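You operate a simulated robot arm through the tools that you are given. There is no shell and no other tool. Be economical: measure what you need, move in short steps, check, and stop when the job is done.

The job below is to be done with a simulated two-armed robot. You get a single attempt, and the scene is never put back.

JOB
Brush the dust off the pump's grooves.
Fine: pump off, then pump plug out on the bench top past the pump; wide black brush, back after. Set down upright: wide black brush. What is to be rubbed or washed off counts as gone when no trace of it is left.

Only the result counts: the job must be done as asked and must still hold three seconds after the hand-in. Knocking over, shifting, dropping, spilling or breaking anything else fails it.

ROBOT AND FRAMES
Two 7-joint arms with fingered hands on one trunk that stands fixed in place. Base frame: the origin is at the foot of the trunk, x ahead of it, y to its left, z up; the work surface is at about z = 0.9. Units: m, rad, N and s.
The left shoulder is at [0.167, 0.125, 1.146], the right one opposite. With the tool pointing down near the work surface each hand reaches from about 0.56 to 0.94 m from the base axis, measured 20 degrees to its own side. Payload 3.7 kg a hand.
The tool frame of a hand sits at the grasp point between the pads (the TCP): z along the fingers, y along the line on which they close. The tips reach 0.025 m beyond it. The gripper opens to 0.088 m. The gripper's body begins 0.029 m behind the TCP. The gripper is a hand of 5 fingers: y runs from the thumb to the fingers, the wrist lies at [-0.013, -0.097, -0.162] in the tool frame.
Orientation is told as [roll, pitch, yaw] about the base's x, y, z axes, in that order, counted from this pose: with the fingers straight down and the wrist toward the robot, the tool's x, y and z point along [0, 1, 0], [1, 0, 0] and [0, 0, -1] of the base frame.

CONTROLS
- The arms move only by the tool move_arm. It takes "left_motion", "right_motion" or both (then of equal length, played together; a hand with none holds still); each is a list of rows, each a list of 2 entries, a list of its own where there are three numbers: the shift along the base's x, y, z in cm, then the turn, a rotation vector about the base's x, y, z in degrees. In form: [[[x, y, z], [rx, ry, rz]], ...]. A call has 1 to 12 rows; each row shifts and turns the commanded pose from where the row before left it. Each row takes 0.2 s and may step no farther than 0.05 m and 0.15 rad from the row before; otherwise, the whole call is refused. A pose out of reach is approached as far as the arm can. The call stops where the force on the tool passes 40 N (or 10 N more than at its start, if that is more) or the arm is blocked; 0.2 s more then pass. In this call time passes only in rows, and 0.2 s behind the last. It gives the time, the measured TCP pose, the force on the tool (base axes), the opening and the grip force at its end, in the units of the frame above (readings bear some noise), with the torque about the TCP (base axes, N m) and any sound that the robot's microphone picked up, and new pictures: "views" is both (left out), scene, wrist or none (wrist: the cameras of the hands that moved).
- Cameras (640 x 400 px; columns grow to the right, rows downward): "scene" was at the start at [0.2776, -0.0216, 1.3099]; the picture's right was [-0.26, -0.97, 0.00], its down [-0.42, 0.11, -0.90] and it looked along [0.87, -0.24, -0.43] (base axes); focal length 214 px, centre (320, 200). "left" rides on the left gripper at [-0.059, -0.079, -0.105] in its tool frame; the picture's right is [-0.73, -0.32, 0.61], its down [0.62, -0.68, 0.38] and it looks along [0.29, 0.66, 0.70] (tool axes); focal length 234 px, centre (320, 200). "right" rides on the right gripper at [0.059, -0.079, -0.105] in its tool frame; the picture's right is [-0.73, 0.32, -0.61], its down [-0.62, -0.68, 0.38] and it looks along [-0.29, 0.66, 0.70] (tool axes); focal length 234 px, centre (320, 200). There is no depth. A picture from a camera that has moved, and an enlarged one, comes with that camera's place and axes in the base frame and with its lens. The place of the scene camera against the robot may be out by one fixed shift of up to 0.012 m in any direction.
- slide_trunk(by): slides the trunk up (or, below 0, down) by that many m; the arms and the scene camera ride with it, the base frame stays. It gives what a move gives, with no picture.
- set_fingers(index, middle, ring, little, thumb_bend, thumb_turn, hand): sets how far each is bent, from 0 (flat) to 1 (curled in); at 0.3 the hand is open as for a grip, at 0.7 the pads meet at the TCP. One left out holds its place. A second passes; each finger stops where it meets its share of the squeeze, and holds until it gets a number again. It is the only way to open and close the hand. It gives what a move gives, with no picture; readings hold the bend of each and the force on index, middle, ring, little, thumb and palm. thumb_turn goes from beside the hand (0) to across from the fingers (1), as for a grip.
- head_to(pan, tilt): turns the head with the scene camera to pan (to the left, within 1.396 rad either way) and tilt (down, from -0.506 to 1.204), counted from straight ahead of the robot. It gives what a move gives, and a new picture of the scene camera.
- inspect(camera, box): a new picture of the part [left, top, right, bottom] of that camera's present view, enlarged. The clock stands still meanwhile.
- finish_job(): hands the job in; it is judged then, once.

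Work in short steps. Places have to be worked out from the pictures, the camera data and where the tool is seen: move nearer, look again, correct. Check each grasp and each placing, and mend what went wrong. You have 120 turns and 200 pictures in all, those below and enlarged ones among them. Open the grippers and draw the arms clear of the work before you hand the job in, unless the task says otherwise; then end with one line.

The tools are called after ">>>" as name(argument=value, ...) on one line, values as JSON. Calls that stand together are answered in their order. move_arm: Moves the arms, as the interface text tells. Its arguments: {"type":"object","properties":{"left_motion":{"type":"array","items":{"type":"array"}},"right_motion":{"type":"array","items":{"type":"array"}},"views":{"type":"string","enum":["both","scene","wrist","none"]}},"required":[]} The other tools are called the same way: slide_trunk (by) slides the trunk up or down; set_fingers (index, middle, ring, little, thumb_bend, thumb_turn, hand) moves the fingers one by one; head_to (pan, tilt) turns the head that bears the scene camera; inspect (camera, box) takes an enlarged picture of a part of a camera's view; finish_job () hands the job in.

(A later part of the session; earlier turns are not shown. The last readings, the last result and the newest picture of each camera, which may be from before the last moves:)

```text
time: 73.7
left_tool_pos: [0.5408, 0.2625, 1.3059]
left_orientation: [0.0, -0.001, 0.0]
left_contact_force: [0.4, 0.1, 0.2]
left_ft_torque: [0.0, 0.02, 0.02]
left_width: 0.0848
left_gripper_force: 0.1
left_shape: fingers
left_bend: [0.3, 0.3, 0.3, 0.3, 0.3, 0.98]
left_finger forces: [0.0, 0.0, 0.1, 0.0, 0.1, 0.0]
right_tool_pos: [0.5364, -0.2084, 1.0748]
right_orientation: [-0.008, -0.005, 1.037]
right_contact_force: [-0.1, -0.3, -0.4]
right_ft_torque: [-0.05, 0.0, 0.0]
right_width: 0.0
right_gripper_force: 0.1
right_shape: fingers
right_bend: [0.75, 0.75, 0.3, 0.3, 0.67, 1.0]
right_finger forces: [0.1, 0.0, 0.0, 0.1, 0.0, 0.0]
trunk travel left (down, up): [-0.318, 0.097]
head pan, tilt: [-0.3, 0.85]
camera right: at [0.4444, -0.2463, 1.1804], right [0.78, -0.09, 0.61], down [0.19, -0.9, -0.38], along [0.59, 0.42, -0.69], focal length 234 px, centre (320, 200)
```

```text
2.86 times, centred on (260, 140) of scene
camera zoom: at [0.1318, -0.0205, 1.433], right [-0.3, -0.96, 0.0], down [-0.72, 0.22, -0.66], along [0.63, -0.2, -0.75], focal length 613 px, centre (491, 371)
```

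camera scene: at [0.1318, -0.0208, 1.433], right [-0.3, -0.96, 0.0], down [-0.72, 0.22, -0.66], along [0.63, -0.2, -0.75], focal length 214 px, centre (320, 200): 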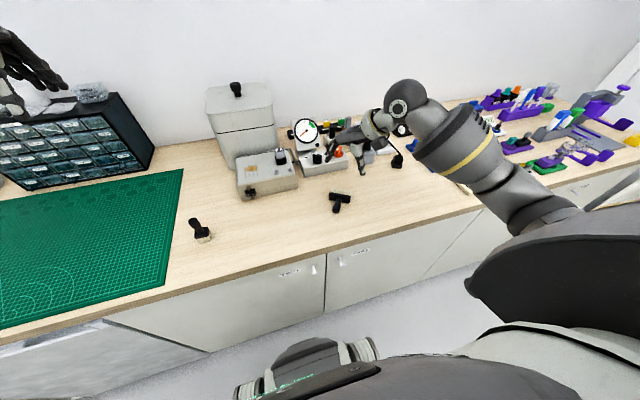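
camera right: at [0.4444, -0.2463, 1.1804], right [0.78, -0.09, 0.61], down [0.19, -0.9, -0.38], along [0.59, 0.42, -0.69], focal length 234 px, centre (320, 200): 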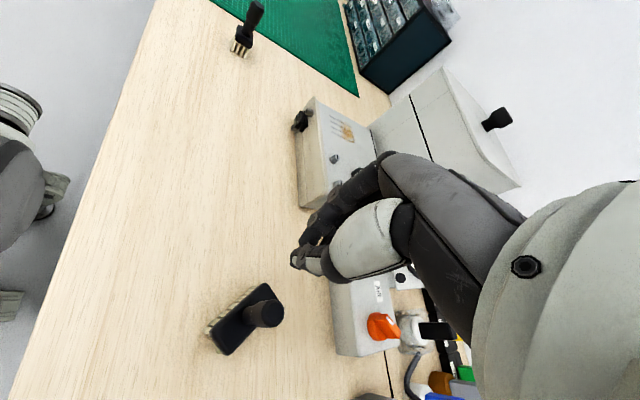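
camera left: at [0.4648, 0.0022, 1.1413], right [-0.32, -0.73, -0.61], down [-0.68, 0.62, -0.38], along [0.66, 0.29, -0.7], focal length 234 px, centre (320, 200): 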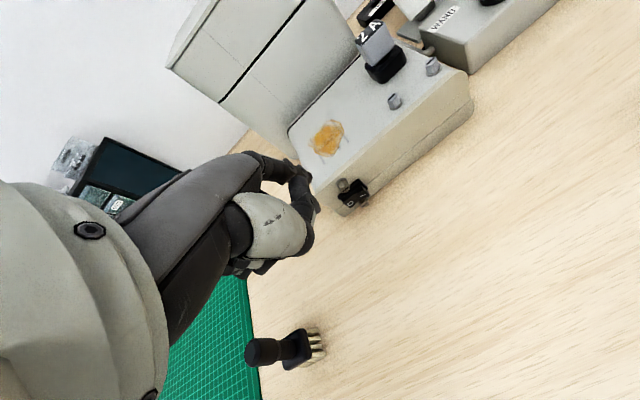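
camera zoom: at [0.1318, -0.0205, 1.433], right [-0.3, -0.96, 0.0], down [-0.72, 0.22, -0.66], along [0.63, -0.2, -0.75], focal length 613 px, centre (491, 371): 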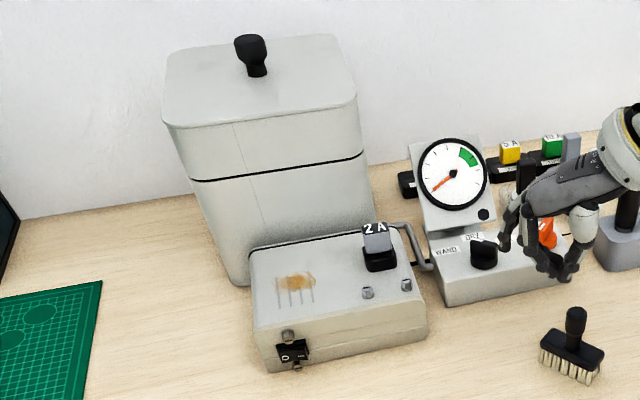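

Remaining dust spans x 0.69–0.722, y 0.013–0.047. I open the hand and position over the brush handle at (0.540, -0.247), yaw ~51°.

>>> set_fingers(hand="right", index=0.3, middle=0.3, thumb_bend=0.3, thumb_turn=0.98)

>>> move_arm(right_motion=[[[0.2, -2, 0], [0, 0, -8]], [[0.2, -1.9, 0], [0, 0, 0]], [[0, 0, -2], [0, 0, 0]]], views="wrist")

>>> inspect(camera="right", box=[200, 180, 360, 340])

>>> inspect(camera="scene", box=[310, 150, 390, 230])

```text
time: 74.7
left_tool_pos: [0.5414, 0.2628, 1.3047]
left_orientation: [-0.001, 0.002, 0.0]
left_contact_force: [-0.1, -0.1, -0.7]
left_ft_torque: [0.01, 0.04, 0.01]
left_width: 0.0848
left_gripper_force: 0.1
left_shape: fingers
left_bend: [0.3, 0.3, 0.3, 0.3, 0.3, 0.98]
left_finger forces: [0.0, 0.0, 0.1, 0.0, 0.0, 0.0]
right_tool_pos: [0.5358, -0.209, 1.0748]
right_orientation: [-0.008, -0.004, 1.038]
right_contact_force: [0.5, -1.0, 0.0]
right_ft_torque: [0.05, 0.02, 0.04]
right_width: 0.0845
right_gripper_force: 0.1
right_shape: fingers
right_bend: [0.3, 0.3, 0.3, 0.3, 0.3, 0.96]
right_finger forces: [0.0, 0.0, 0.0, 0.0, 0.0, 0.1]
trunk travel left (down, up): [-0.318, 0.097]
head pan, tilt: [-0.3, 0.85]
```

```text
time: 75.5
left_tool_pos: [0.541, 0.2629, 1.3055]
left_orientation: [0.0, 0.002, 0.001]
left_contact_force: [0.6, -0.9, -0.1]
left_ft_torque: [-0.06, 0.01, -0.01]
left_width: 0.0846
left_gripper_force: 0.0
left_shape: fingers
left_bend: [0.3, 0.3, 0.3, 0.3, 0.3, 0.98]
left_finger forces: [0.0, 0.1, 0.1, 0.0, 0.0, 0.1]
right_tool_pos: [0.5417, -0.2478, 1.0554]
right_orientation: [-0.007, -0.006, 0.898]
right_contact_force: [0.5, 0.1, 0.4]
right_ft_torque: [-0.01, 0.03, 0.0]
right_width: 0.0849
right_gripper_force: 0.1
right_shape: fingers
right_bend: [0.3, 0.3, 0.3, 0.3, 0.3, 0.96]
right_finger forces: [0.0, 0.0, 0.0, 0.1, 0.1, 0.1]
trunk travel left (down, up): [-0.318, 0.097]
head pan, tilt: [-0.3, 0.85]
camera right: at [0.4453, -0.2719, 1.1602], right [0.76, -0.2, 0.61], down [0.07, -0.92, -0.38], along [0.64, 0.33, -0.69], focal length 234 px, centre (320, 200)
```

right: 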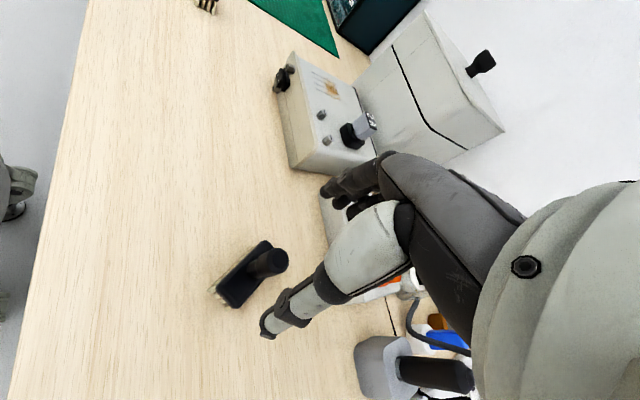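

```text
2.50 times, centred on (280, 260) of right
camera zoom: at [0.4453, -0.2719, 1.1602], right [0.76, -0.2, 0.61], down [0.07, -0.92, -0.38], along [0.64, 0.33, -0.69], focal length 585 px, centre (420, 50)
```

zoom: 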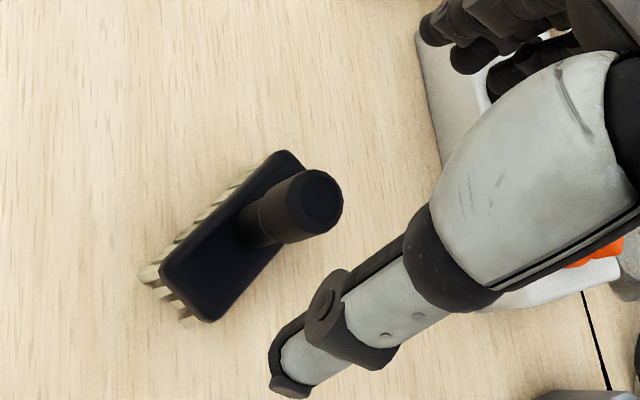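

```text
5.00 times, centred on (350, 190) of scene
camera zoom: at [0.1321, -0.0207, 1.433], right [-0.3, -0.96, 0.0], down [-0.72, 0.22, -0.66], along [0.63, -0.2, -0.75], focal length 1072 px, centre (170, 250)
```

zoom: 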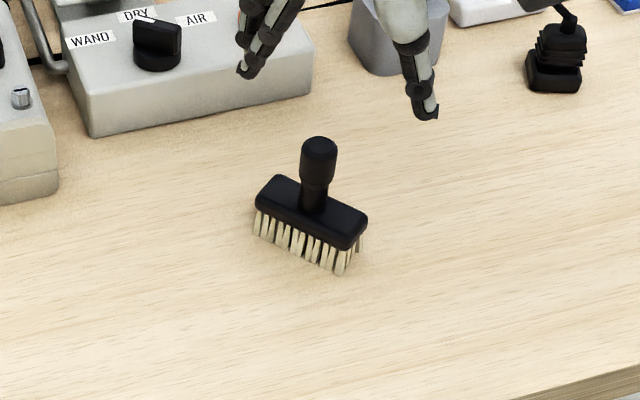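

Handle centre refined to (0.546, -0.248). Descending to z≈0.972 and then closing.

>>> move_arm(right_motion=[[[0.4, 0, -3], [0, 0, 0]], [[0, 0, -3], [0, 0, 0]], [[0, 0, -2.3], [0, 0, 0]]], views="none")

>>> inspect(camera="right", box=[200, 180, 360, 340])

>>> inspect(camera="scene", box=[310, 150, 390, 230])

```text
time: 76.3
left_tool_pos: [0.5405, 0.2608, 1.3057]
left_orientation: [0.0, 0.001, 0.0]
left_contact_force: [0.4, 0.4, -1.0]
left_ft_torque: [0.02, -0.01, -0.02]
left_width: 0.0847
left_gripper_force: 0.1
left_shape: fingers
left_bend: [0.3, 0.3, 0.3, 0.3, 0.3, 0.98]
left_finger forces: [0.1, 0.1, 0.0, 0.0, 0.1, 0.0]
right_tool_pos: [0.546, -0.249, 0.9713]
right_orientation: [-0.008, -0.006, 0.899]
right_contact_force: [-0.8, 0.3, 0.4]
right_ft_torque: [0.0, -0.01, 0.02]
right_width: 0.0847
right_gripper_force: 0.0
right_shape: fingers
right_bend: [0.3, 0.3, 0.3, 0.3, 0.3, 0.96]
right_finger forces: [0.0, 0.1, 0.0, 0.1, 0.0, 0.1]
trunk travel left (down, up): [-0.318, 0.097]
head pan, tilt: [-0.3, 0.85]
```

```text
2.50 times, centred on (280, 260) of right
camera zoom: at [0.4487, -0.2735, 1.0766], right [0.76, -0.2, 0.61], down [0.07, -0.92, -0.38], along [0.64, 0.33, -0.69], focal length 585 px, centre (420, 50)
```

zoom: 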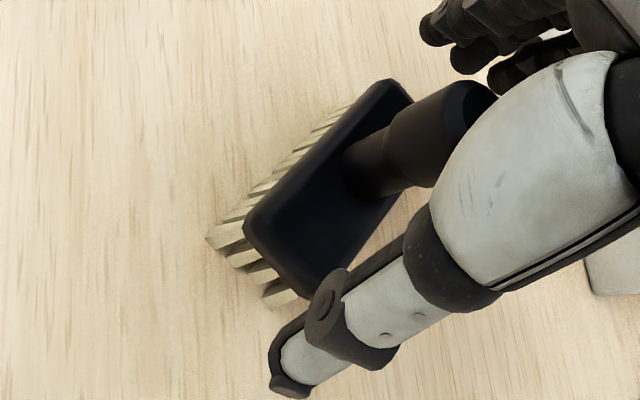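

```text
5.00 times, centred on (350, 190) of scene
camera zoom: at [0.1323, -0.0208, 1.4329], right [-0.3, -0.96, 0.0], down [-0.72, 0.22, -0.66], along [0.63, -0.2, -0.75], focal length 1072 px, centre (170, 250)
```

zoom: 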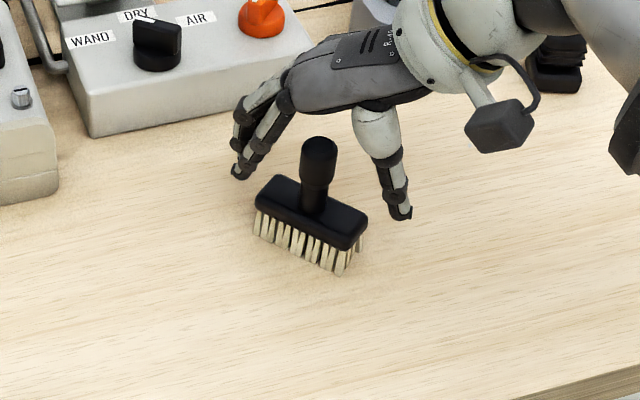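

Aligned as wanted. Closing the hand.

>>> set_fingers(hand="right", index=0.85, middle=0.85, ring=0.7, little=0.7, thumb_bend=0.8)

>>> inspect(camera="right", box=[200, 180, 360, 340])

>>> inspect(camera="scene", box=[310, 150, 390, 230])

```text
time: 77.3
left_tool_pos: [0.5406, 0.2623, 1.305]
left_orientation: [0.0, 0.003, 0.0]
left_contact_force: [-0.4, 0.3, -0.8]
left_ft_torque: [-0.01, -0.03, -0.01]
left_width: 0.0848
left_gripper_force: 0.0
left_shape: fingers
left_bend: [0.3, 0.3, 0.3, 0.3, 0.3, 0.98]
left_finger forces: [0.0, 0.1, 0.1, 0.0, 0.1, 0.0]
right_tool_pos: [0.5442, -0.2476, 0.9733]
right_orientation: [-0.006, -0.004, 0.9]
right_contact_force: [0.2, 0.2, -0.2]
right_ft_torque: [-0.06, 0.03, 0.0]
right_width: 0.0075
right_gripper_force: 17.3
right_shape: fingers
right_bend: [0.76, 0.74, 0.7, 0.7, 0.64, 0.98]
right_finger forces: [8.8, 11.5, 0.1, 0.0, 14.6, 0.1]
trunk travel left (down, up): [-0.318, 0.097]
head pan, tilt: [-0.3, 0.85]
```

```text
2.50 times, centred on (280, 260) of right
camera zoom: at [0.4486, -0.2732, 1.0771], right [0.76, -0.2, 0.61], down [0.07, -0.92, -0.38], along [0.64, 0.33, -0.69], focal length 585 px, centre (420, 50)
```

zoom: 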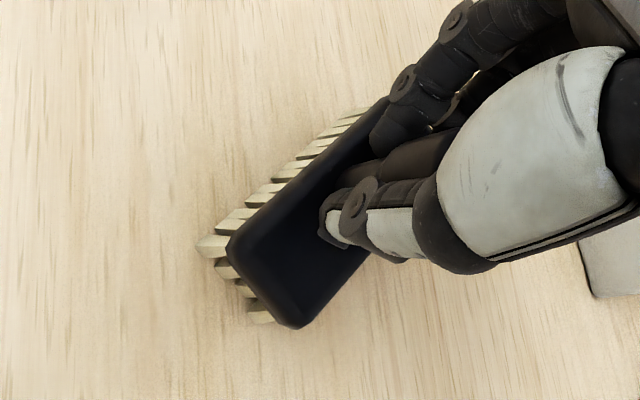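

```text
5.00 times, centred on (350, 190) of scene
camera zoom: at [0.132, -0.0206, 1.433], right [-0.3, -0.96, 0.0], down [-0.72, 0.22, -0.66], along [0.63, -0.2, -0.75], focal length 1072 px, centre (170, 250)
```

zoom: 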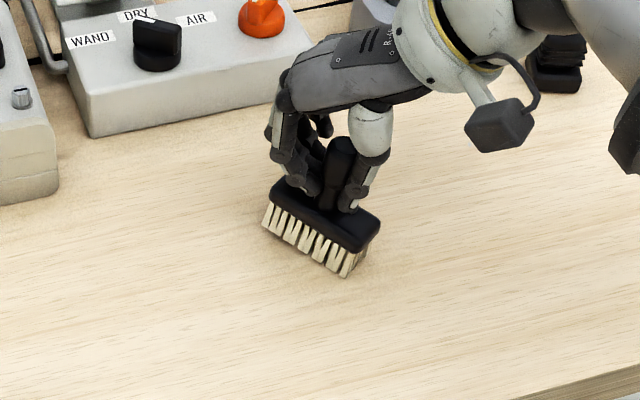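

Firm grip with a slight lean. I press down a few mm here to square it on the bench before lifting.

>>> move_arm(right_motion=[[[0, 0, -0.4], [0, 0, 0]], [[-0.4, 0.3, -0.2], [0, 0, 0]]], views="none")

>>> inspect(camera="right", box=[200, 180, 360, 340])

>>> inspect(camera="scene", box=[310, 150, 390, 230])

```text
time: 77.9
left_tool_pos: [0.5411, 0.2634, 1.3059]
left_orientation: [-0.001, 0.001, -0.001]
left_contact_force: [-0.7, -0.3, -0.7]
left_ft_torque: [0.0, 0.0, 0.03]
left_width: 0.0845
left_gripper_force: 0.1
left_shape: fingers
left_bend: [0.3, 0.3, 0.3, 0.3, 0.3, 0.98]
left_finger forces: [0.1, 0.1, 0.0, 0.0, 0.0, 0.1]
right_tool_pos: [0.5424, -0.2456, 0.9663]
right_orientation: [-0.009, -0.007, 0.898]
right_contact_force: [2.4, 0.0, 5.8]
right_ft_torque: [-0.12, 0.08, -0.02]
right_width: 0.0065
right_gripper_force: 18.4
right_shape: fingers
right_bend: [0.76, 0.75, 0.7, 0.7, 0.64, 0.97]
right_finger forces: [8.9, 13.4, 0.1, 0.0, 14.5, 0.1]
trunk travel left (down, up): [-0.318, 0.097]
head pan, tilt: [-0.3, 0.85]
```

```text
2.50 times, centred on (280, 260) of right
camera zoom: at [0.4453, -0.2698, 1.0711], right [0.76, -0.2, 0.62], down [0.07, -0.92, -0.38], along [0.64, 0.33, -0.69], focal length 585 px, centre (420, 50)
```

zoom: 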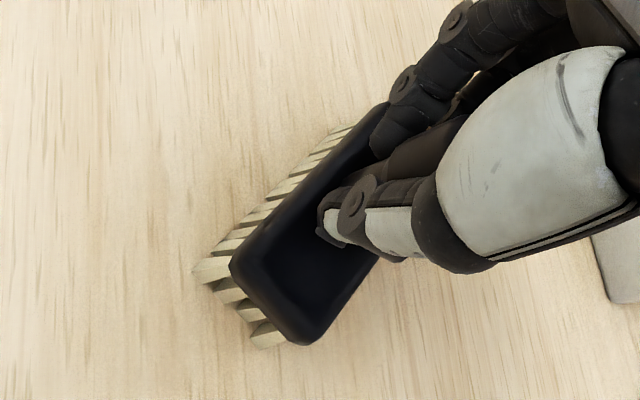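

```text
5.00 times, centred on (350, 190) of scene
camera zoom: at [0.1317, -0.0203, 1.4331], right [-0.3, -0.96, 0.0], down [-0.72, 0.22, -0.66], along [0.63, -0.2, -0.75], focal length 1072 px, centre (170, 250)
```

zoom: 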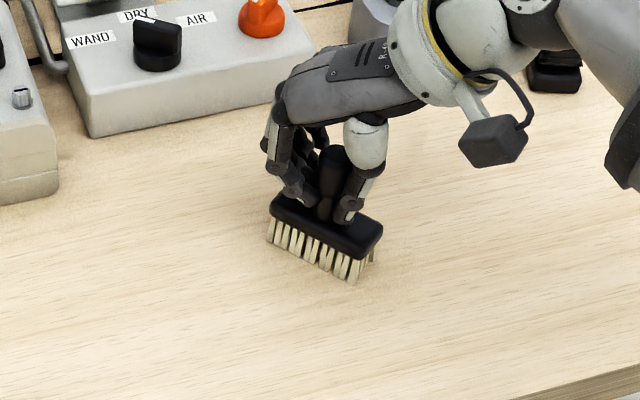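

The brush is nearly upright now. Lifting, then carrying it to the pump while turning the yaw to ~15° so strokes run along the closing axis.

>>> move_arm(right_motion=[[[0, 0, 1.5], [0, 0, 0]], [[0, 0, 4], [0, 0, 0]], [[0, 0, 4.5], [0, 0, 0]], [[0, 0, 4.5], [0, 0, 0]], [[2.2, 4, 2], [0, 0, -5]], [[2.2, 4, 0], [0, 0, -5]], [[2.2, 4, 0], [0, 0, -5]], [[2.2, 4, 0], [0, 0, -5]], [[2.2, 4, 0], [0, 0, -5]], [[2.2, 4, 0], [0, 0, -5]], [[1.8, 3.8, 0], [0, 0, -6]]], views="both")

>>> inspect(camera="scene", box=[200, 80, 340, 210])

```text
time: 80.3
left_tool_pos: [0.5405, 0.2639, 1.3045]
left_orientation: [-0.002, 0.002, -0.001]
left_contact_force: [-0.5, 0.0, 1.0]
left_ft_torque: [-0.04, 0.03, -0.01]
left_width: 0.0843
left_gripper_force: 0.1
left_shape: fingers
left_bend: [0.3, 0.3, 0.3, 0.3, 0.3, 0.98]
left_finger forces: [0.0, 0.0, 0.1, 0.0, 0.0, 0.0]
right_tool_pos: [0.6922, 0.0355, 1.1311]
right_orientation: [-0.01, -0.007, 0.27]
right_contact_force: [-0.4, -0.1, -0.7]
right_ft_torque: [-0.03, 0.02, -0.02]
right_width: 0.0061
right_gripper_force: 16.6
right_shape: fingers
right_bend: [0.77, 0.75, 0.7, 0.7, 0.64, 0.96]
right_finger forces: [7.2, 11.2, 0.0, 0.0, 14.4, 0.1]
trunk travel left (down, up): [-0.318, 0.097]
head pan, tilt: [-0.3, 0.85]
camera scene: at [0.1321, -0.0192, 1.433], right [-0.3, -0.96, 0.0], down [-0.72, 0.22, -0.66], along [0.63, -0.2, -0.75], focal length 214 px, centre (320, 200)
camera right: at [0.5996, 0.0726, 1.2355], right [0.5, -0.61, 0.62], down [-0.49, -0.78, -0.38], along [0.72, -0.11, -0.69], focal length 234 px, centre (320, 200)
```

scene: 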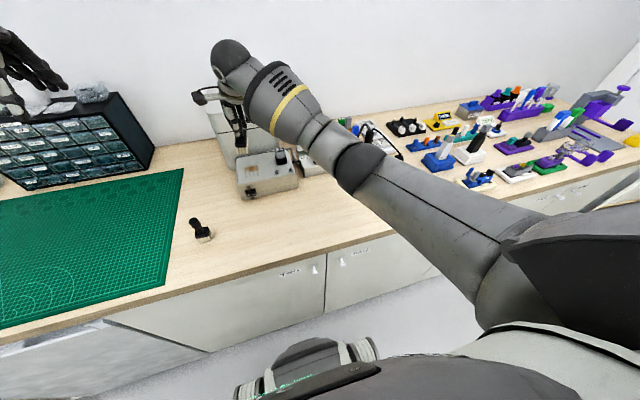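
right: 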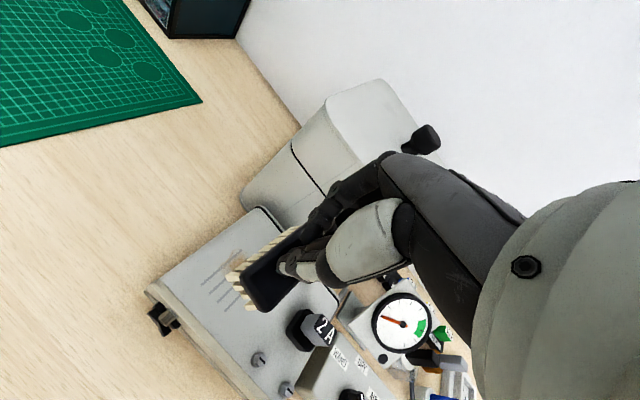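

```text
3.08 times, centred on (270, 145) of scene
camera zoom: at [0.1321, -0.0192, 1.433], right [-0.3, -0.96, 0.0], down [-0.72, 0.22, -0.66], along [0.63, -0.2, -0.75], focal length 660 px, centre (474, 369)
```

zoom: 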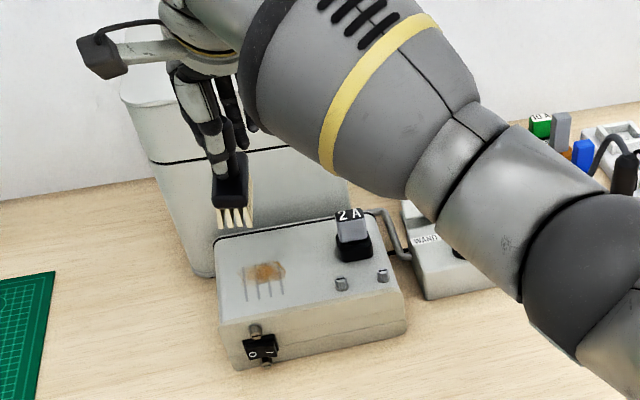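

Good. Lowering toward the patch rear; checking clearances.

>>> move_arm(right_motion=[[[0, 0, -3], [0, 0, 0]], [[0, 0, -3], [0, 0, 0]], [[0.2, 0, -2], [0, 0, 0]], [[0, 0, -1], [0, 0, 0]]], views="wrist")

>>> inspect(camera="scene", box=[200, 80, 340, 210])

>>> inspect(camera="right", box=[180, 150, 440, 370])

```text
time: 81.3
left_tool_pos: [0.5405, 0.2618, 1.3062]
left_orientation: [0.001, 0.003, 0.002]
left_contact_force: [0.8, 0.2, -1.1]
left_ft_torque: [0.03, 0.02, 0.02]
left_width: 0.0848
left_gripper_force: 0.0
left_shape: fingers
left_bend: [0.3, 0.3, 0.3, 0.3, 0.3, 0.98]
left_finger forces: [0.1, 0.1, 0.1, 0.0, 0.0, 0.0]
right_tool_pos: [0.6928, 0.0326, 1.0402]
right_orientation: [-0.006, -0.006, 0.27]
right_contact_force: [-0.3, 0.0, -1.4]
right_ft_torque: [0.01, -0.02, 0.0]
right_width: 0.0061
right_gripper_force: 15.9
right_shape: fingers
right_bend: [0.77, 0.75, 0.7, 0.7, 0.64, 0.96]
right_finger forces: [7.1, 11.2, 0.0, 0.1, 14.6, 0.0]
trunk travel left (down, up): [-0.318, 0.097]
head pan, tilt: [-0.3, 0.85]
camera right: at [0.6005, 0.0688, 1.1455], right [0.5, -0.61, 0.61], down [-0.49, -0.79, -0.38], along [0.72, -0.11, -0.69], focal length 234 px, centre (320, 200)
```

right: 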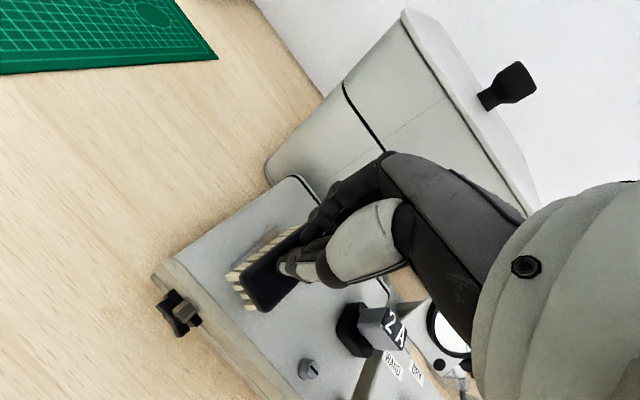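

```text
3.08 times, centred on (270, 145) of scene
camera zoom: at [0.132, -0.0209, 1.433], right [-0.3, -0.96, 0.0], down [-0.72, 0.22, -0.66], along [0.63, -0.2, -0.75], focal length 660 px, centre (474, 369)
```

zoom: 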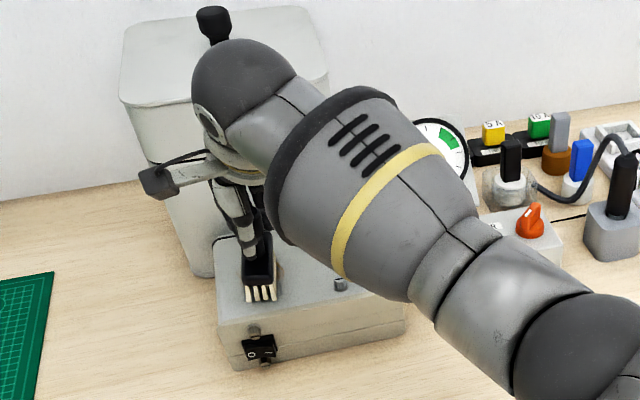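

```text
1.82 times, centred on (310, 260) of right
camera zoom: at [0.6005, 0.0688, 1.1455], right [0.5, -0.61, 0.61], down [-0.49, -0.79, -0.38], along [0.72, -0.11, -0.69], focal length 426 px, centre (338, 91)
```

zoom: 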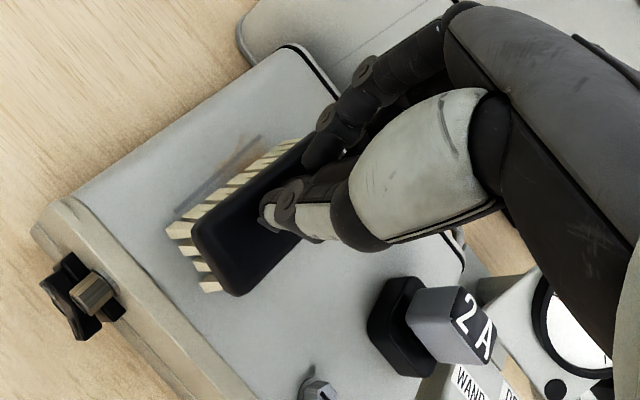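

Clear all round. Lowering to light contact.

>>> move_arm(right_motion=[[[0.3, 0, -0.4], [0, 0, 0]], [[0.3, 0, -0.3], [0, 0, 0]], [[0, 0, -0.2], [0, 0, 0]]], views="none")

```text
time: 82.1
left_tool_pos: [0.541, 0.2626, 1.3058]
left_orientation: [-0.001, -0.001, -0.001]
left_contact_force: [0.5, 0.4, -0.3]
left_ft_torque: [-0.03, -0.02, 0.03]
left_width: 0.0845
left_gripper_force: 0.2
left_shape: fingers
left_bend: [0.3, 0.3, 0.3, 0.3, 0.3, 0.98]
left_finger forces: [0.0, 0.1, 0.0, 0.0, 0.0, 0.0]
right_tool_pos: [0.6986, 0.0331, 1.0347]
right_orientation: [-0.006, -0.006, 0.27]
right_contact_force: [1.8, 1.4, 4.0]
right_ft_torque: [-0.01, 0.13, -0.01]
right_width: 0.0057
right_gripper_force: 14.3
right_shape: fingers
right_bend: [0.77, 0.75, 0.7, 0.7, 0.64, 0.96]
right_finger forces: [6.0, 10.1, 0.0, 0.0, 13.8, 0.0]
trunk travel left (down, up): [-0.318, 0.097]
head pan, tilt: [-0.3, 0.85]
```

Light contact of 4 N. Stroking along the grooves in several lanes.

>>> move_arm(right_motion=[[[0.9, 0.2, 0], [0, 0, 0]], [[0.8, 0.2, 0], [0, 0, 0]], [[-1, -0.2, 0], [0, 0, 0]], [[-1, -0.2, 0], [0, 0, 0]], [[0, 0.9, 0], [0, 0, 0]], [[1, 0.2, 0], [0, 0, 0]], [[1, 0.2, 0], [0, 0, 0]], [[-1, -0.2, 0], [0, 0, 0]], [[-1, -0.2, 0], [0, 0, 0]], [[0, -0.9, 0], [0, 0, 0]]], views="none")

>>> inspect(camera="right", box=[180, 150, 440, 370])

```text
time: 84.3
left_tool_pos: [0.5405, 0.2629, 1.3063]
left_orientation: [0.001, 0.0, 0.0]
left_contact_force: [0.1, 0.7, 0.5]
left_ft_torque: [0.02, 0.0, -0.04]
left_width: 0.0847
left_gripper_force: 0.0
left_shape: fingers
left_bend: [0.3, 0.3, 0.3, 0.3, 0.3, 0.98]
left_finger forces: [0.0, 0.0, 0.0, 0.0, 0.1, 0.0]
right_tool_pos: [0.6951, 0.0323, 1.032]
right_orientation: [-0.009, -0.005, 0.272]
right_contact_force: [1.6, 1.0, 3.9]
right_ft_torque: [0.02, 0.14, -0.03]
right_width: 0.0055
right_gripper_force: 15.6
right_shape: fingers
right_bend: [0.77, 0.75, 0.7, 0.7, 0.64, 0.95]
right_finger forces: [6.8, 8.6, 0.0, 0.0, 14.6, 0.0]
trunk travel left (down, up): [-0.318, 0.097]
head pan, tilt: [-0.3, 0.85]
```

```text
1.82 times, centred on (310, 260) of right
camera zoom: at [0.6024, 0.0689, 1.137], right [0.5, -0.61, 0.61], down [-0.49, -0.78, -0.38], along [0.72, -0.11, -0.69], focal length 426 px, centre (338, 91)
```

zoom: 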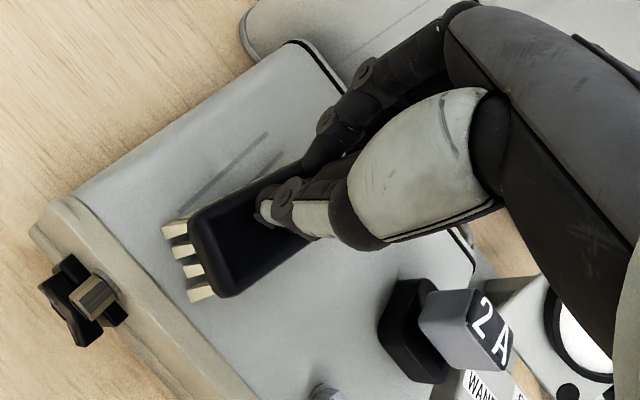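

The left side is clean and the brush stays upright. Now the lanes to the right (lower y).

>>> move_arm(right_motion=[[[0, -0.8, 0], [0, 0, 0]], [[1, 0.2, 0], [0, 0, 0]], [[1, 0.2, 0], [0, 0, 0]], [[-1, -0.2, 0], [0, 0, 0]], [[-1, -0.2, 0], [0, 0, 0]], [[0, -0.9, 0], [0, 0, 0]], [[1, 0.2, 0], [0, 0, 0]], [[1, 0.2, 0], [0, 0, 0]], [[-1, -0.2, 0], [0, 0, 0]], [[-1, -0.2, 0], [0, 0, 0]]], views="none")

>>> move_arm(right_motion=[[[0, 0, 1], [0, 0, 0]], [[-0.5, -1, 3], [0, 0, 0]], [[-1, -3, 3], [0, 0, 0]], [[-1, -4, 0], [0, 0, 0]], [[-1, -4, 0], [0, 0, 0]]], views="wrist")

>>> inspect(camera="scene", box=[220, 120, 320, 210])

>>> inspect(camera="right", box=[140, 120, 320, 290])

```text
time: 86.5
left_tool_pos: [0.5411, 0.2624, 1.3059]
left_orientation: [0.0, 0.001, 0.001]
left_contact_force: [0.2, 0.1, 0.5]
left_ft_torque: [-0.02, -0.02, 0.02]
left_width: 0.0847
left_gripper_force: 0.0
left_shape: fingers
left_bend: [0.3, 0.3, 0.3, 0.3, 0.3, 0.98]
left_finger forces: [0.0, 0.0, 0.1, 0.0, 0.1, 0.0]
right_tool_pos: [0.6961, 0.0143, 1.0324]
right_orientation: [-0.007, -0.004, 0.269]
right_contact_force: [0.1, -0.7, 0.4]
right_ft_torque: [0.01, 0.0, 0.01]
right_width: 0.0
right_gripper_force: 0.0
right_shape: fingers
right_bend: [0.78, 0.78, 0.7, 0.7, 0.69, 0.97]
right_finger forces: [0.0, 0.0, 0.1, 0.0, 0.1, 0.1]
trunk travel left (down, up): [-0.318, 0.097]
head pan, tilt: [-0.3, 0.85]
```

```text
time: 87.7
left_tool_pos: [0.5412, 0.2627, 1.3062]
left_orientation: [0.0, -0.001, 0.001]
left_contact_force: [-0.2, -0.3, 0.0]
left_ft_torque: [0.01, -0.01, -0.01]
left_width: 0.0847
left_gripper_force: 0.0
left_shape: fingers
left_bend: [0.3, 0.3, 0.3, 0.3, 0.3, 0.98]
left_finger forces: [0.0, 0.1, 0.1, 0.1, 0.0, 0.1]
right_tool_pos: [0.6593, -0.1062, 1.1028]
right_orientation: [-0.008, -0.006, 0.27]
right_contact_force: [0.5, -0.7, -0.3]
right_ft_torque: [0.02, 0.02, -0.01]
right_width: 0.0001
right_gripper_force: 0.0
right_shape: fingers
right_bend: [0.78, 0.78, 0.7, 0.7, 0.69, 0.97]
right_finger forces: [0.0, 0.0, 0.0, 0.0, 0.1, 0.0]
trunk travel left (down, up): [-0.318, 0.097]
head pan, tilt: [-0.3, 0.85]
camera right: at [0.5667, -0.0703, 1.2074], right [0.5, -0.61, 0.61], down [-0.49, -0.79, -0.38], along [0.72, -0.11, -0.69], focal length 234 px, centre (320, 200)
```

right: 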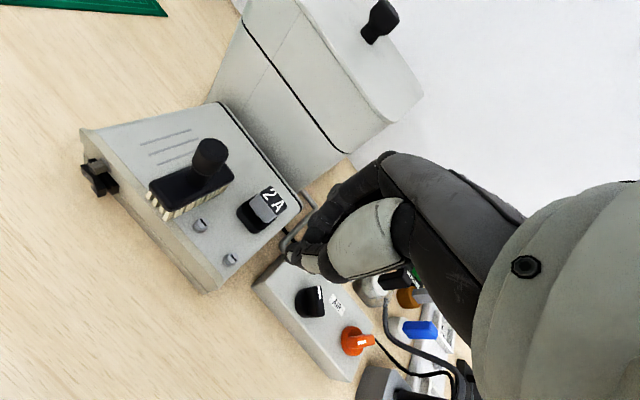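

```text
4.44 times, centred on (270, 165) of scene
camera zoom: at [0.1317, -0.0215, 1.433], right [-0.3, -0.96, 0.0], down [-0.72, 0.22, -0.66], along [0.63, -0.19, -0.75], focal length 953 px, centre (542, 356)
```

zoom: 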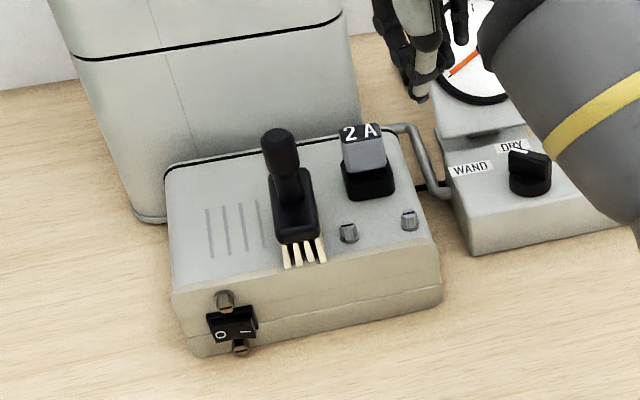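

```text
2.35 times, centred on (230, 205) of right
camera zoom: at [0.5667, -0.0703, 1.2074], right [0.5, -0.61, 0.61], down [-0.49, -0.79, -0.38], along [0.72, -0.11, -0.69], focal length 551 px, centre (532, 188)
```

zoom: 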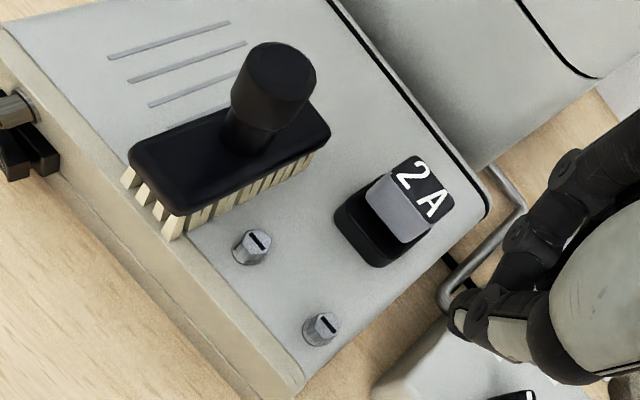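

The dust is gone from the visible grooves; the brush stays standing on the pump top at about (0.672, -0.013), having slipped from the grip. I turn to yaw 60° above it with the hand open, to re-grip it clear of the fuse.

>>> move_arm(right_motion=[[[0, 0, 2], [0, 0, 7.4]], [[0, 1.5, 1], [0, 0, 7.4]], [[0.3, 2, 0], [0, 0, 7.4]], [[0.3, 2, 0], [0, 0, 7.4]], [[0.3, 2, 0], [0, 0, 7.4]], [[0.4, 1.8, 0], [0, 0, 7.5]]], views="none")

>>> set_fingers(hand="right", index=0.3, middle=0.3, ring=0.3, little=0.3, thumb_bend=0.3, thumb_turn=0.98)

>>> inspect(camera="right", box=[140, 120, 460, 360])

```text
time: 89.1
left_tool_pos: [0.5415, 0.2627, 1.3063]
left_orientation: [-0.001, 0.002, -0.002]
left_contact_force: [0.1, -0.4, 0.1]
left_ft_torque: [-0.04, -0.01, 0.01]
left_width: 0.0845
left_gripper_force: 0.1
left_shape: fingers
left_bend: [0.3, 0.3, 0.3, 0.3, 0.3, 0.98]
left_finger forces: [0.0, 0.0, 0.0, 0.1, 0.1, 0.0]
right_tool_pos: [0.6735, -0.0102, 1.1311]
right_orientation: [-0.006, -0.005, 1.048]
right_contact_force: [-0.9, 0.0, 0.0]
right_ft_torque: [0.0, 0.01, 0.03]
right_width: 0.0
right_gripper_force: 0.1
right_shape: fingers
right_bend: [0.78, 0.78, 0.7, 0.7, 0.69, 0.97]
right_finger forces: [0.1, 0.1, 0.0, 0.0, 0.1, 0.0]
trunk travel left (down, up): [-0.318, 0.097]
head pan, tilt: [-0.3, 0.85]
```

```text
time: 90.1
left_tool_pos: [0.5399, 0.2628, 1.3055]
left_orientation: [-0.001, 0.0, -0.001]
left_contact_force: [0.8, -0.8, -0.2]
left_ft_torque: [0.0, 0.0, 0.0]
left_width: 0.0849
left_gripper_force: 0.1
left_shape: fingers
left_bend: [0.3, 0.3, 0.3, 0.3, 0.3, 0.98]
left_finger forces: [0.0, 0.0, 0.1, 0.0, 0.0, 0.0]
right_tool_pos: [0.6725, -0.0115, 1.1313]
right_orientation: [-0.009, -0.004, 1.047]
right_contact_force: [0.0, -0.1, -0.5]
right_ft_torque: [-0.04, -0.01, -0.01]
right_width: 0.0848
right_gripper_force: 0.0
right_shape: fingers
right_bend: [0.3, 0.3, 0.3, 0.3, 0.3, 0.96]
right_finger forces: [0.0, 0.0, 0.0, 0.0, 0.0, 0.1]
trunk travel left (down, up): [-0.318, 0.097]
head pan, tilt: [-0.3, 0.85]
```

```text
1.67 times, centred on (300, 240) of right
camera zoom: at [0.5821, -0.0492, 1.236], right [0.78, -0.08, 0.61], down [0.2, -0.9, -0.38], along [0.59, 0.42, -0.69], focal length 390 px, centre (353, 133)
```

zoom: 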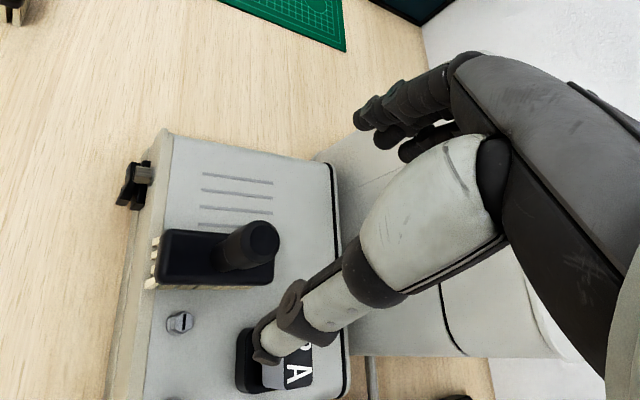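

All four grooves are visible and clean. Handle confirmed at (0.673, -0.0115). Descending to z≈1.038.

>>> move_arm(right_motion=[[[0, 0, -3], [0, 0, 0]], [[0, 0, -3], [0, 0, 0]], [[0, 0, -2], [0, 0, 0]], [[0, 0, -1.3], [0, 0, 0]]], views="none")

>>> inspect(camera="right", box=[160, 130, 400, 350])

```text
time: 91.1
left_tool_pos: [0.5392, 0.2635, 1.306]
left_orientation: [-0.001, 0.001, 0.0]
left_contact_force: [-0.1, 0.3, -0.3]
left_ft_torque: [0.01, 0.0, -0.03]
left_width: 0.0846
left_gripper_force: 0.1
left_shape: fingers
left_bend: [0.3, 0.3, 0.3, 0.3, 0.3, 0.98]
left_finger forces: [0.0, 0.1, 0.0, 0.1, 0.0, 0.0]
right_tool_pos: [0.6746, -0.0117, 1.0373]
right_orientation: [-0.009, -0.005, 1.046]
right_contact_force: [0.3, -0.1, -0.1]
right_ft_torque: [0.03, 0.0, -0.01]
right_width: 0.0845
right_gripper_force: 0.1
right_shape: fingers
right_bend: [0.3, 0.3, 0.3, 0.3, 0.3, 0.96]
right_finger forces: [0.0, 0.0, 0.0, 0.0, 0.0, 0.1]
trunk travel left (down, up): [-0.318, 0.097]
head pan, tilt: [-0.3, 0.85]
```

```text
1.82 times, centred on (280, 240) of right
camera zoom: at [0.5826, -0.0494, 1.1425], right [0.78, -0.08, 0.61], down [0.2, -0.9, -0.38], along [0.59, 0.42, -0.69], focal length 426 px, centre (393, 127)
```

zoom: 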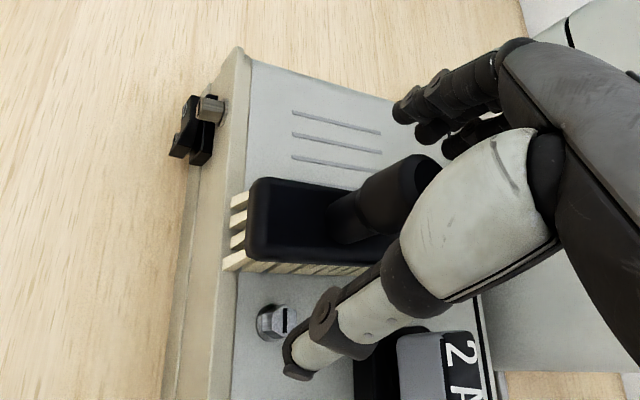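

Aligned; closing the hand.

>>> set_fingers(hand="right", index=0.85, middle=0.85, ring=0.65, little=0.65, thumb_bend=0.8)

>>> inspect(camera="right", box=[160, 130, 400, 350])

```text
time: 92.1
left_tool_pos: [0.541, 0.2626, 1.3054]
left_orientation: [-0.002, -0.001, 0.001]
left_contact_force: [-0.7, 0.1, -0.3]
left_ft_torque: [0.0, -0.03, -0.04]
left_width: 0.0849
left_gripper_force: 0.1
left_shape: fingers
left_bend: [0.3, 0.3, 0.3, 0.3, 0.3, 0.98]
left_finger forces: [0.0, 0.0, 0.0, 0.0, 0.1, 0.0]
right_tool_pos: [0.6738, -0.0107, 1.0382]
right_orientation: [-0.005, -0.006, 1.048]
right_contact_force: [-1.2, 0.2, 1.6]
right_ft_torque: [-0.02, 0.11, 0.0]
right_width: 0.01
right_gripper_force: 14.9
right_shape: fingers
right_bend: [0.73, 0.84, 0.65, 0.65, 0.67, 0.97]
right_finger forces: [11.8, 4.0, 0.0, 0.1, 13.7, 0.1]
trunk travel left (down, up): [-0.318, 0.097]
head pan, tilt: [-0.3, 0.85]
```

```text
1.82 times, centred on (280, 240) of right
camera zoom: at [0.5824, -0.0493, 1.1432], right [0.78, -0.08, 0.61], down [0.2, -0.9, -0.38], along [0.59, 0.42, -0.69], focal length 426 px, centre (393, 127)
```

zoom: 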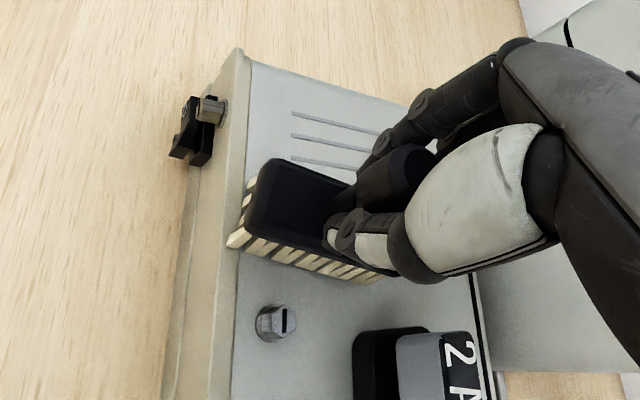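

Gripped. Lifting straight up, then carrying it back to its spot while turning the yaw back (−74°) to restore its original direction.

>>> move_arm(right_motion=[[[0, 0, 1.5], [0, 0, 0]], [[0, 0, 4], [0, 0, 0]], [[0, 0, 4], [0, 0, 0]], [[-1.5, -2, 1], [0, 0, -8]], [[-1.8, -2.2, 0], [0, 0, -8]], [[-1.8, -2.2, 0], [0, 0, -8]], [[-1.8, -2.2, 0], [0, 0, -8]], [[-1.8, -2.2, 0], [0, 0, -8]], [[-1.8, -2.2, 0], [0, 0, -8]], [[-1.7, -2.2, 0], [0, 0, -8]], [[-1.7, -2.2, 0], [0, 0, -8]], [[-1.7, -2, 0], [0, 0, -8]]], views="both")

```text
time: 94.7
left_tool_pos: [0.5409, 0.2615, 1.3058]
left_orientation: [0.0, 0.001, 0.0]
left_contact_force: [-1.0, -0.3, -0.3]
left_ft_torque: [0.03, 0.02, 0.0]
left_width: 0.0847
left_gripper_force: 0.0
left_shape: fingers
left_bend: [0.3, 0.3, 0.3, 0.3, 0.3, 0.98]
left_finger forces: [0.0, 0.0, 0.0, 0.1, 0.1, 0.0]
right_tool_pos: [0.5177, -0.2067, 1.1435]
right_orientation: [-0.007, -0.006, -0.212]
right_contact_force: [0.5, -0.5, -0.2]
right_ft_torque: [0.02, -0.04, -0.01]
right_width: 0.0103
right_gripper_force: 13.1
right_shape: fingers
right_bend: [0.73, 0.85, 0.65, 0.65, 0.67, 0.99]
right_finger forces: [11.0, 2.0, 0.0, 0.0, 13.4, 0.0]
trunk travel left (down, up): [-0.318, 0.097]
head pan, tilt: [-0.3, 0.85]
camera scene: at [0.1315, -0.022, 1.4331], right [-0.3, -0.96, 0.0], down [-0.72, 0.22, -0.66], along [0.63, -0.19, -0.75], focal length 214 px, centre (320, 200)
camera right: at [0.4527, -0.1306, 1.2487], right [0.16, -0.77, 0.61], down [-0.8, -0.47, -0.38], along [0.58, -0.43, -0.69], focal length 234 px, centre (320, 200)
```

scene: 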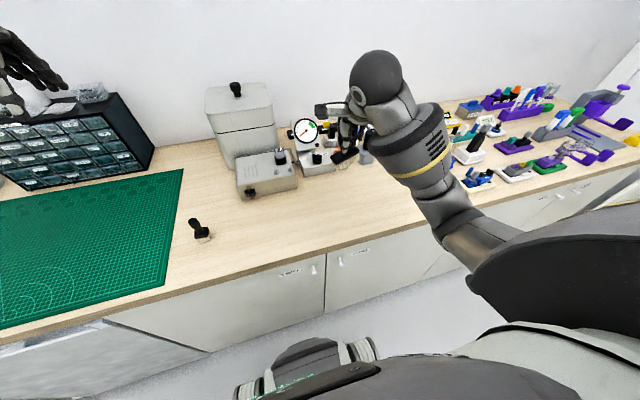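
right: 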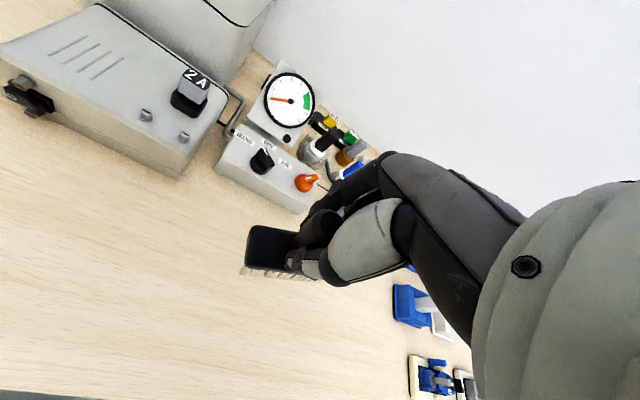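

Reached the original spot. Checking the brush's attitude in the grip.

>>> inspect(camera="right", box=[220, 190, 380, 310])

>>> inspect(camera="scene", box=[310, 90, 410, 190])

```text
3.33 times, centred on (300, 250) of right
camera zoom: at [0.4527, -0.1306, 1.2487], right [0.16, -0.77, 0.61], down [-0.8, -0.47, -0.38], along [0.58, -0.43, -0.69], focal length 781 px, centre (387, 33)
```

zoom: 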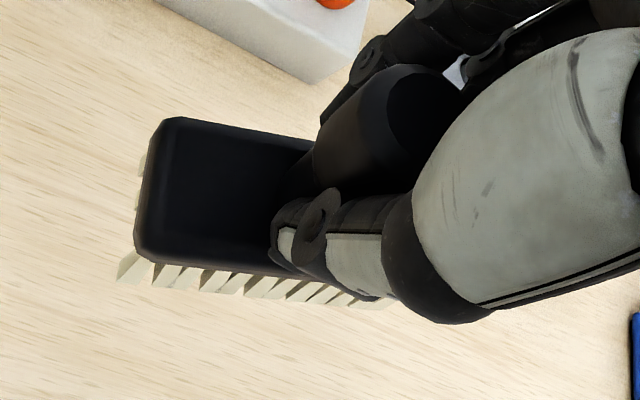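

```text
4.00 times, centred on (360, 140) of scene
camera zoom: at [0.1315, -0.022, 1.4331], right [-0.3, -0.96, 0.0], down [-0.72, 0.22, -0.66], along [0.63, -0.19, -0.75], focal length 858 px, centre (160, 440)
```

zoom: 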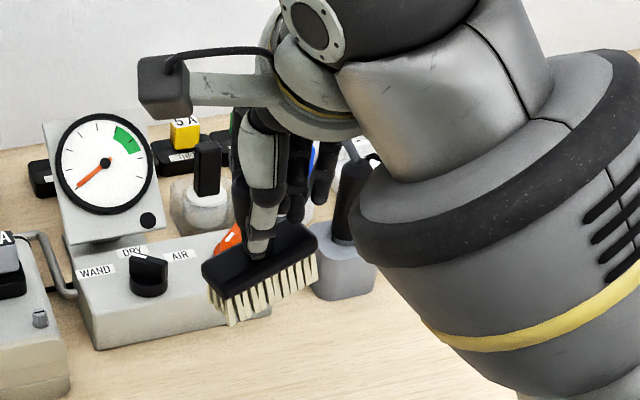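

The brush's long side is again along y, tilted slightly (left end low). Lowering to near the bench.

>>> move_arm(right_motion=[[[0, 0.4, -4], [0, 0, 0]], [[0, 0, -4], [0, 0, 0]], [[0, 0, -4], [0, 0, 0]], [[0, 0, -2], [0, 0, 0]], [[0, 0, -1.5], [0, 0, 0]]], views="none")

>>> move_arm(right_motion=[[[0, 0, -0.4], [0, 0, 0]], [[0, 0, -0.4], [0, 0, 0]], [[0, 0, -0.3], [0, 0, 0]]], views="none")

>>> inspect(camera="scene", box=[310, 130, 410, 230])

```text
time: 95.9
left_tool_pos: [0.5419, 0.2623, 1.3057]
left_orientation: [0.0, 0.002, -0.001]
left_contact_force: [-0.6, 0.2, -0.5]
left_ft_torque: [0.01, 0.04, 0.01]
left_width: 0.0847
left_gripper_force: 0.0
left_shape: fingers
left_bend: [0.3, 0.3, 0.3, 0.3, 0.3, 0.98]
left_finger forces: [0.0, 0.0, 0.0, 0.0, 0.1, 0.0]
right_tool_pos: [0.5203, -0.2019, 0.9858]
right_orientation: [-0.006, -0.003, -0.209]
right_contact_force: [-0.4, 0.2, -0.2]
right_ft_torque: [-0.02, 0.03, -0.01]
right_width: 0.01
right_gripper_force: 13.2
right_shape: fingers
right_bend: [0.73, 0.85, 0.65, 0.65, 0.67, 0.99]
right_finger forces: [10.9, 1.8, 0.0, 0.0, 12.9, 0.1]
trunk travel left (down, up): [-0.318, 0.097]
head pan, tilt: [-0.3, 0.85]
```

```text
time: 96.7
left_tool_pos: [0.542, 0.2622, 1.3054]
left_orientation: [0.0, 0.002, -0.001]
left_contact_force: [0.1, 0.5, -0.1]
left_ft_torque: [0.03, 0.04, -0.03]
left_width: 0.0848
left_gripper_force: 0.1
left_shape: fingers
left_bend: [0.3, 0.3, 0.3, 0.3, 0.3, 0.98]
left_finger forces: [0.0, 0.0, 0.0, 0.0, 0.0, 0.0]
right_tool_pos: [0.5186, -0.1994, 0.9768]
right_orientation: [-0.007, -0.005, -0.209]
right_contact_force: [-0.2, 0.8, -0.7]
right_ft_torque: [-0.01, -0.04, -0.01]
right_width: 0.0099
right_gripper_force: 12.9
right_shape: fingers
right_bend: [0.73, 0.85, 0.65, 0.65, 0.67, 0.99]
right_finger forces: [10.8, 1.8, 0.0, 0.1, 12.9, 0.0]
trunk travel left (down, up): [-0.318, 0.097]
head pan, tilt: [-0.3, 0.85]
```

```text
4.00 times, centred on (360, 180) of scene
camera zoom: at [0.132, -0.0206, 1.433], right [-0.3, -0.96, 0.0], down [-0.72, 0.22, -0.66], along [0.63, -0.2, -0.75], focal length 858 px, centre (160, 280)
```

zoom: 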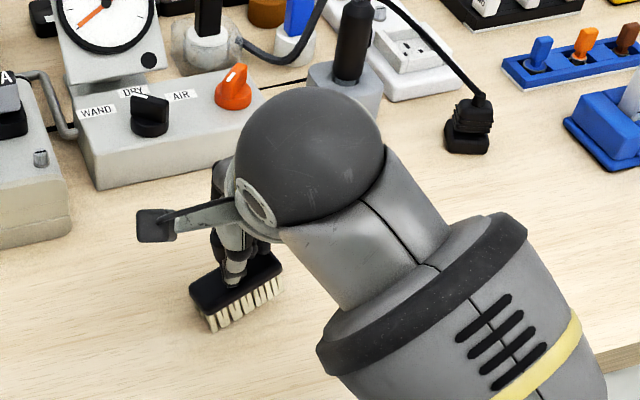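

Almost touching. Continue lowering in small steps, nudging −y while pressing to square it.

>>> move_arm(right_motion=[[[0, 0, -0.3], [0, 0, 0]], [[0, 0, -0.3], [0, 0, 0]], [[0, 0, -0.3], [0, 0, 0]]], views="none")

>>> inspect(camera="right", box=[220, 190, 380, 310])

```text
time: 97.5
left_tool_pos: [0.5403, 0.2626, 1.3074]
left_orientation: [-0.002, -0.002, 0.0]
left_contact_force: [0.3, 0.2, -0.7]
left_ft_torque: [-0.02, -0.03, 0.01]
left_width: 0.0845
left_gripper_force: 0.0
left_shape: fingers
left_bend: [0.3, 0.3, 0.3, 0.3, 0.3, 0.98]
left_finger forces: [0.0, 0.0, 0.1, 0.0, 0.0, 0.1]
right_tool_pos: [0.5194, -0.2021, 0.9721]
right_orientation: [-0.005, -0.014, -0.211]
right_contact_force: [0.4, -6.1, 16.8]
right_ft_torque: [0.04, 0.05, -0.01]
right_width: 0.0096
right_gripper_force: 17.2
right_shape: fingers
right_bend: [0.73, 0.85, 0.65, 0.65, 0.68, 0.99]
right_finger forces: [12.7, 7.6, 0.0, 0.0, 14.0, 0.0]
trunk travel left (down, up): [-0.318, 0.097]
head pan, tilt: [-0.3, 0.85]
```

```text
3.33 times, centred on (300, 250) of right
camera zoom: at [0.4528, -0.1262, 1.0767], right [0.16, -0.77, 0.62], down [-0.79, -0.47, -0.39], along [0.59, -0.43, -0.69], focal length 781 px, centre (387, 33)
```

zoom: 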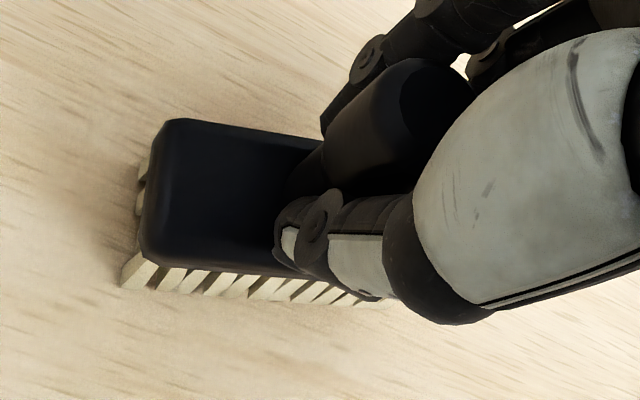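

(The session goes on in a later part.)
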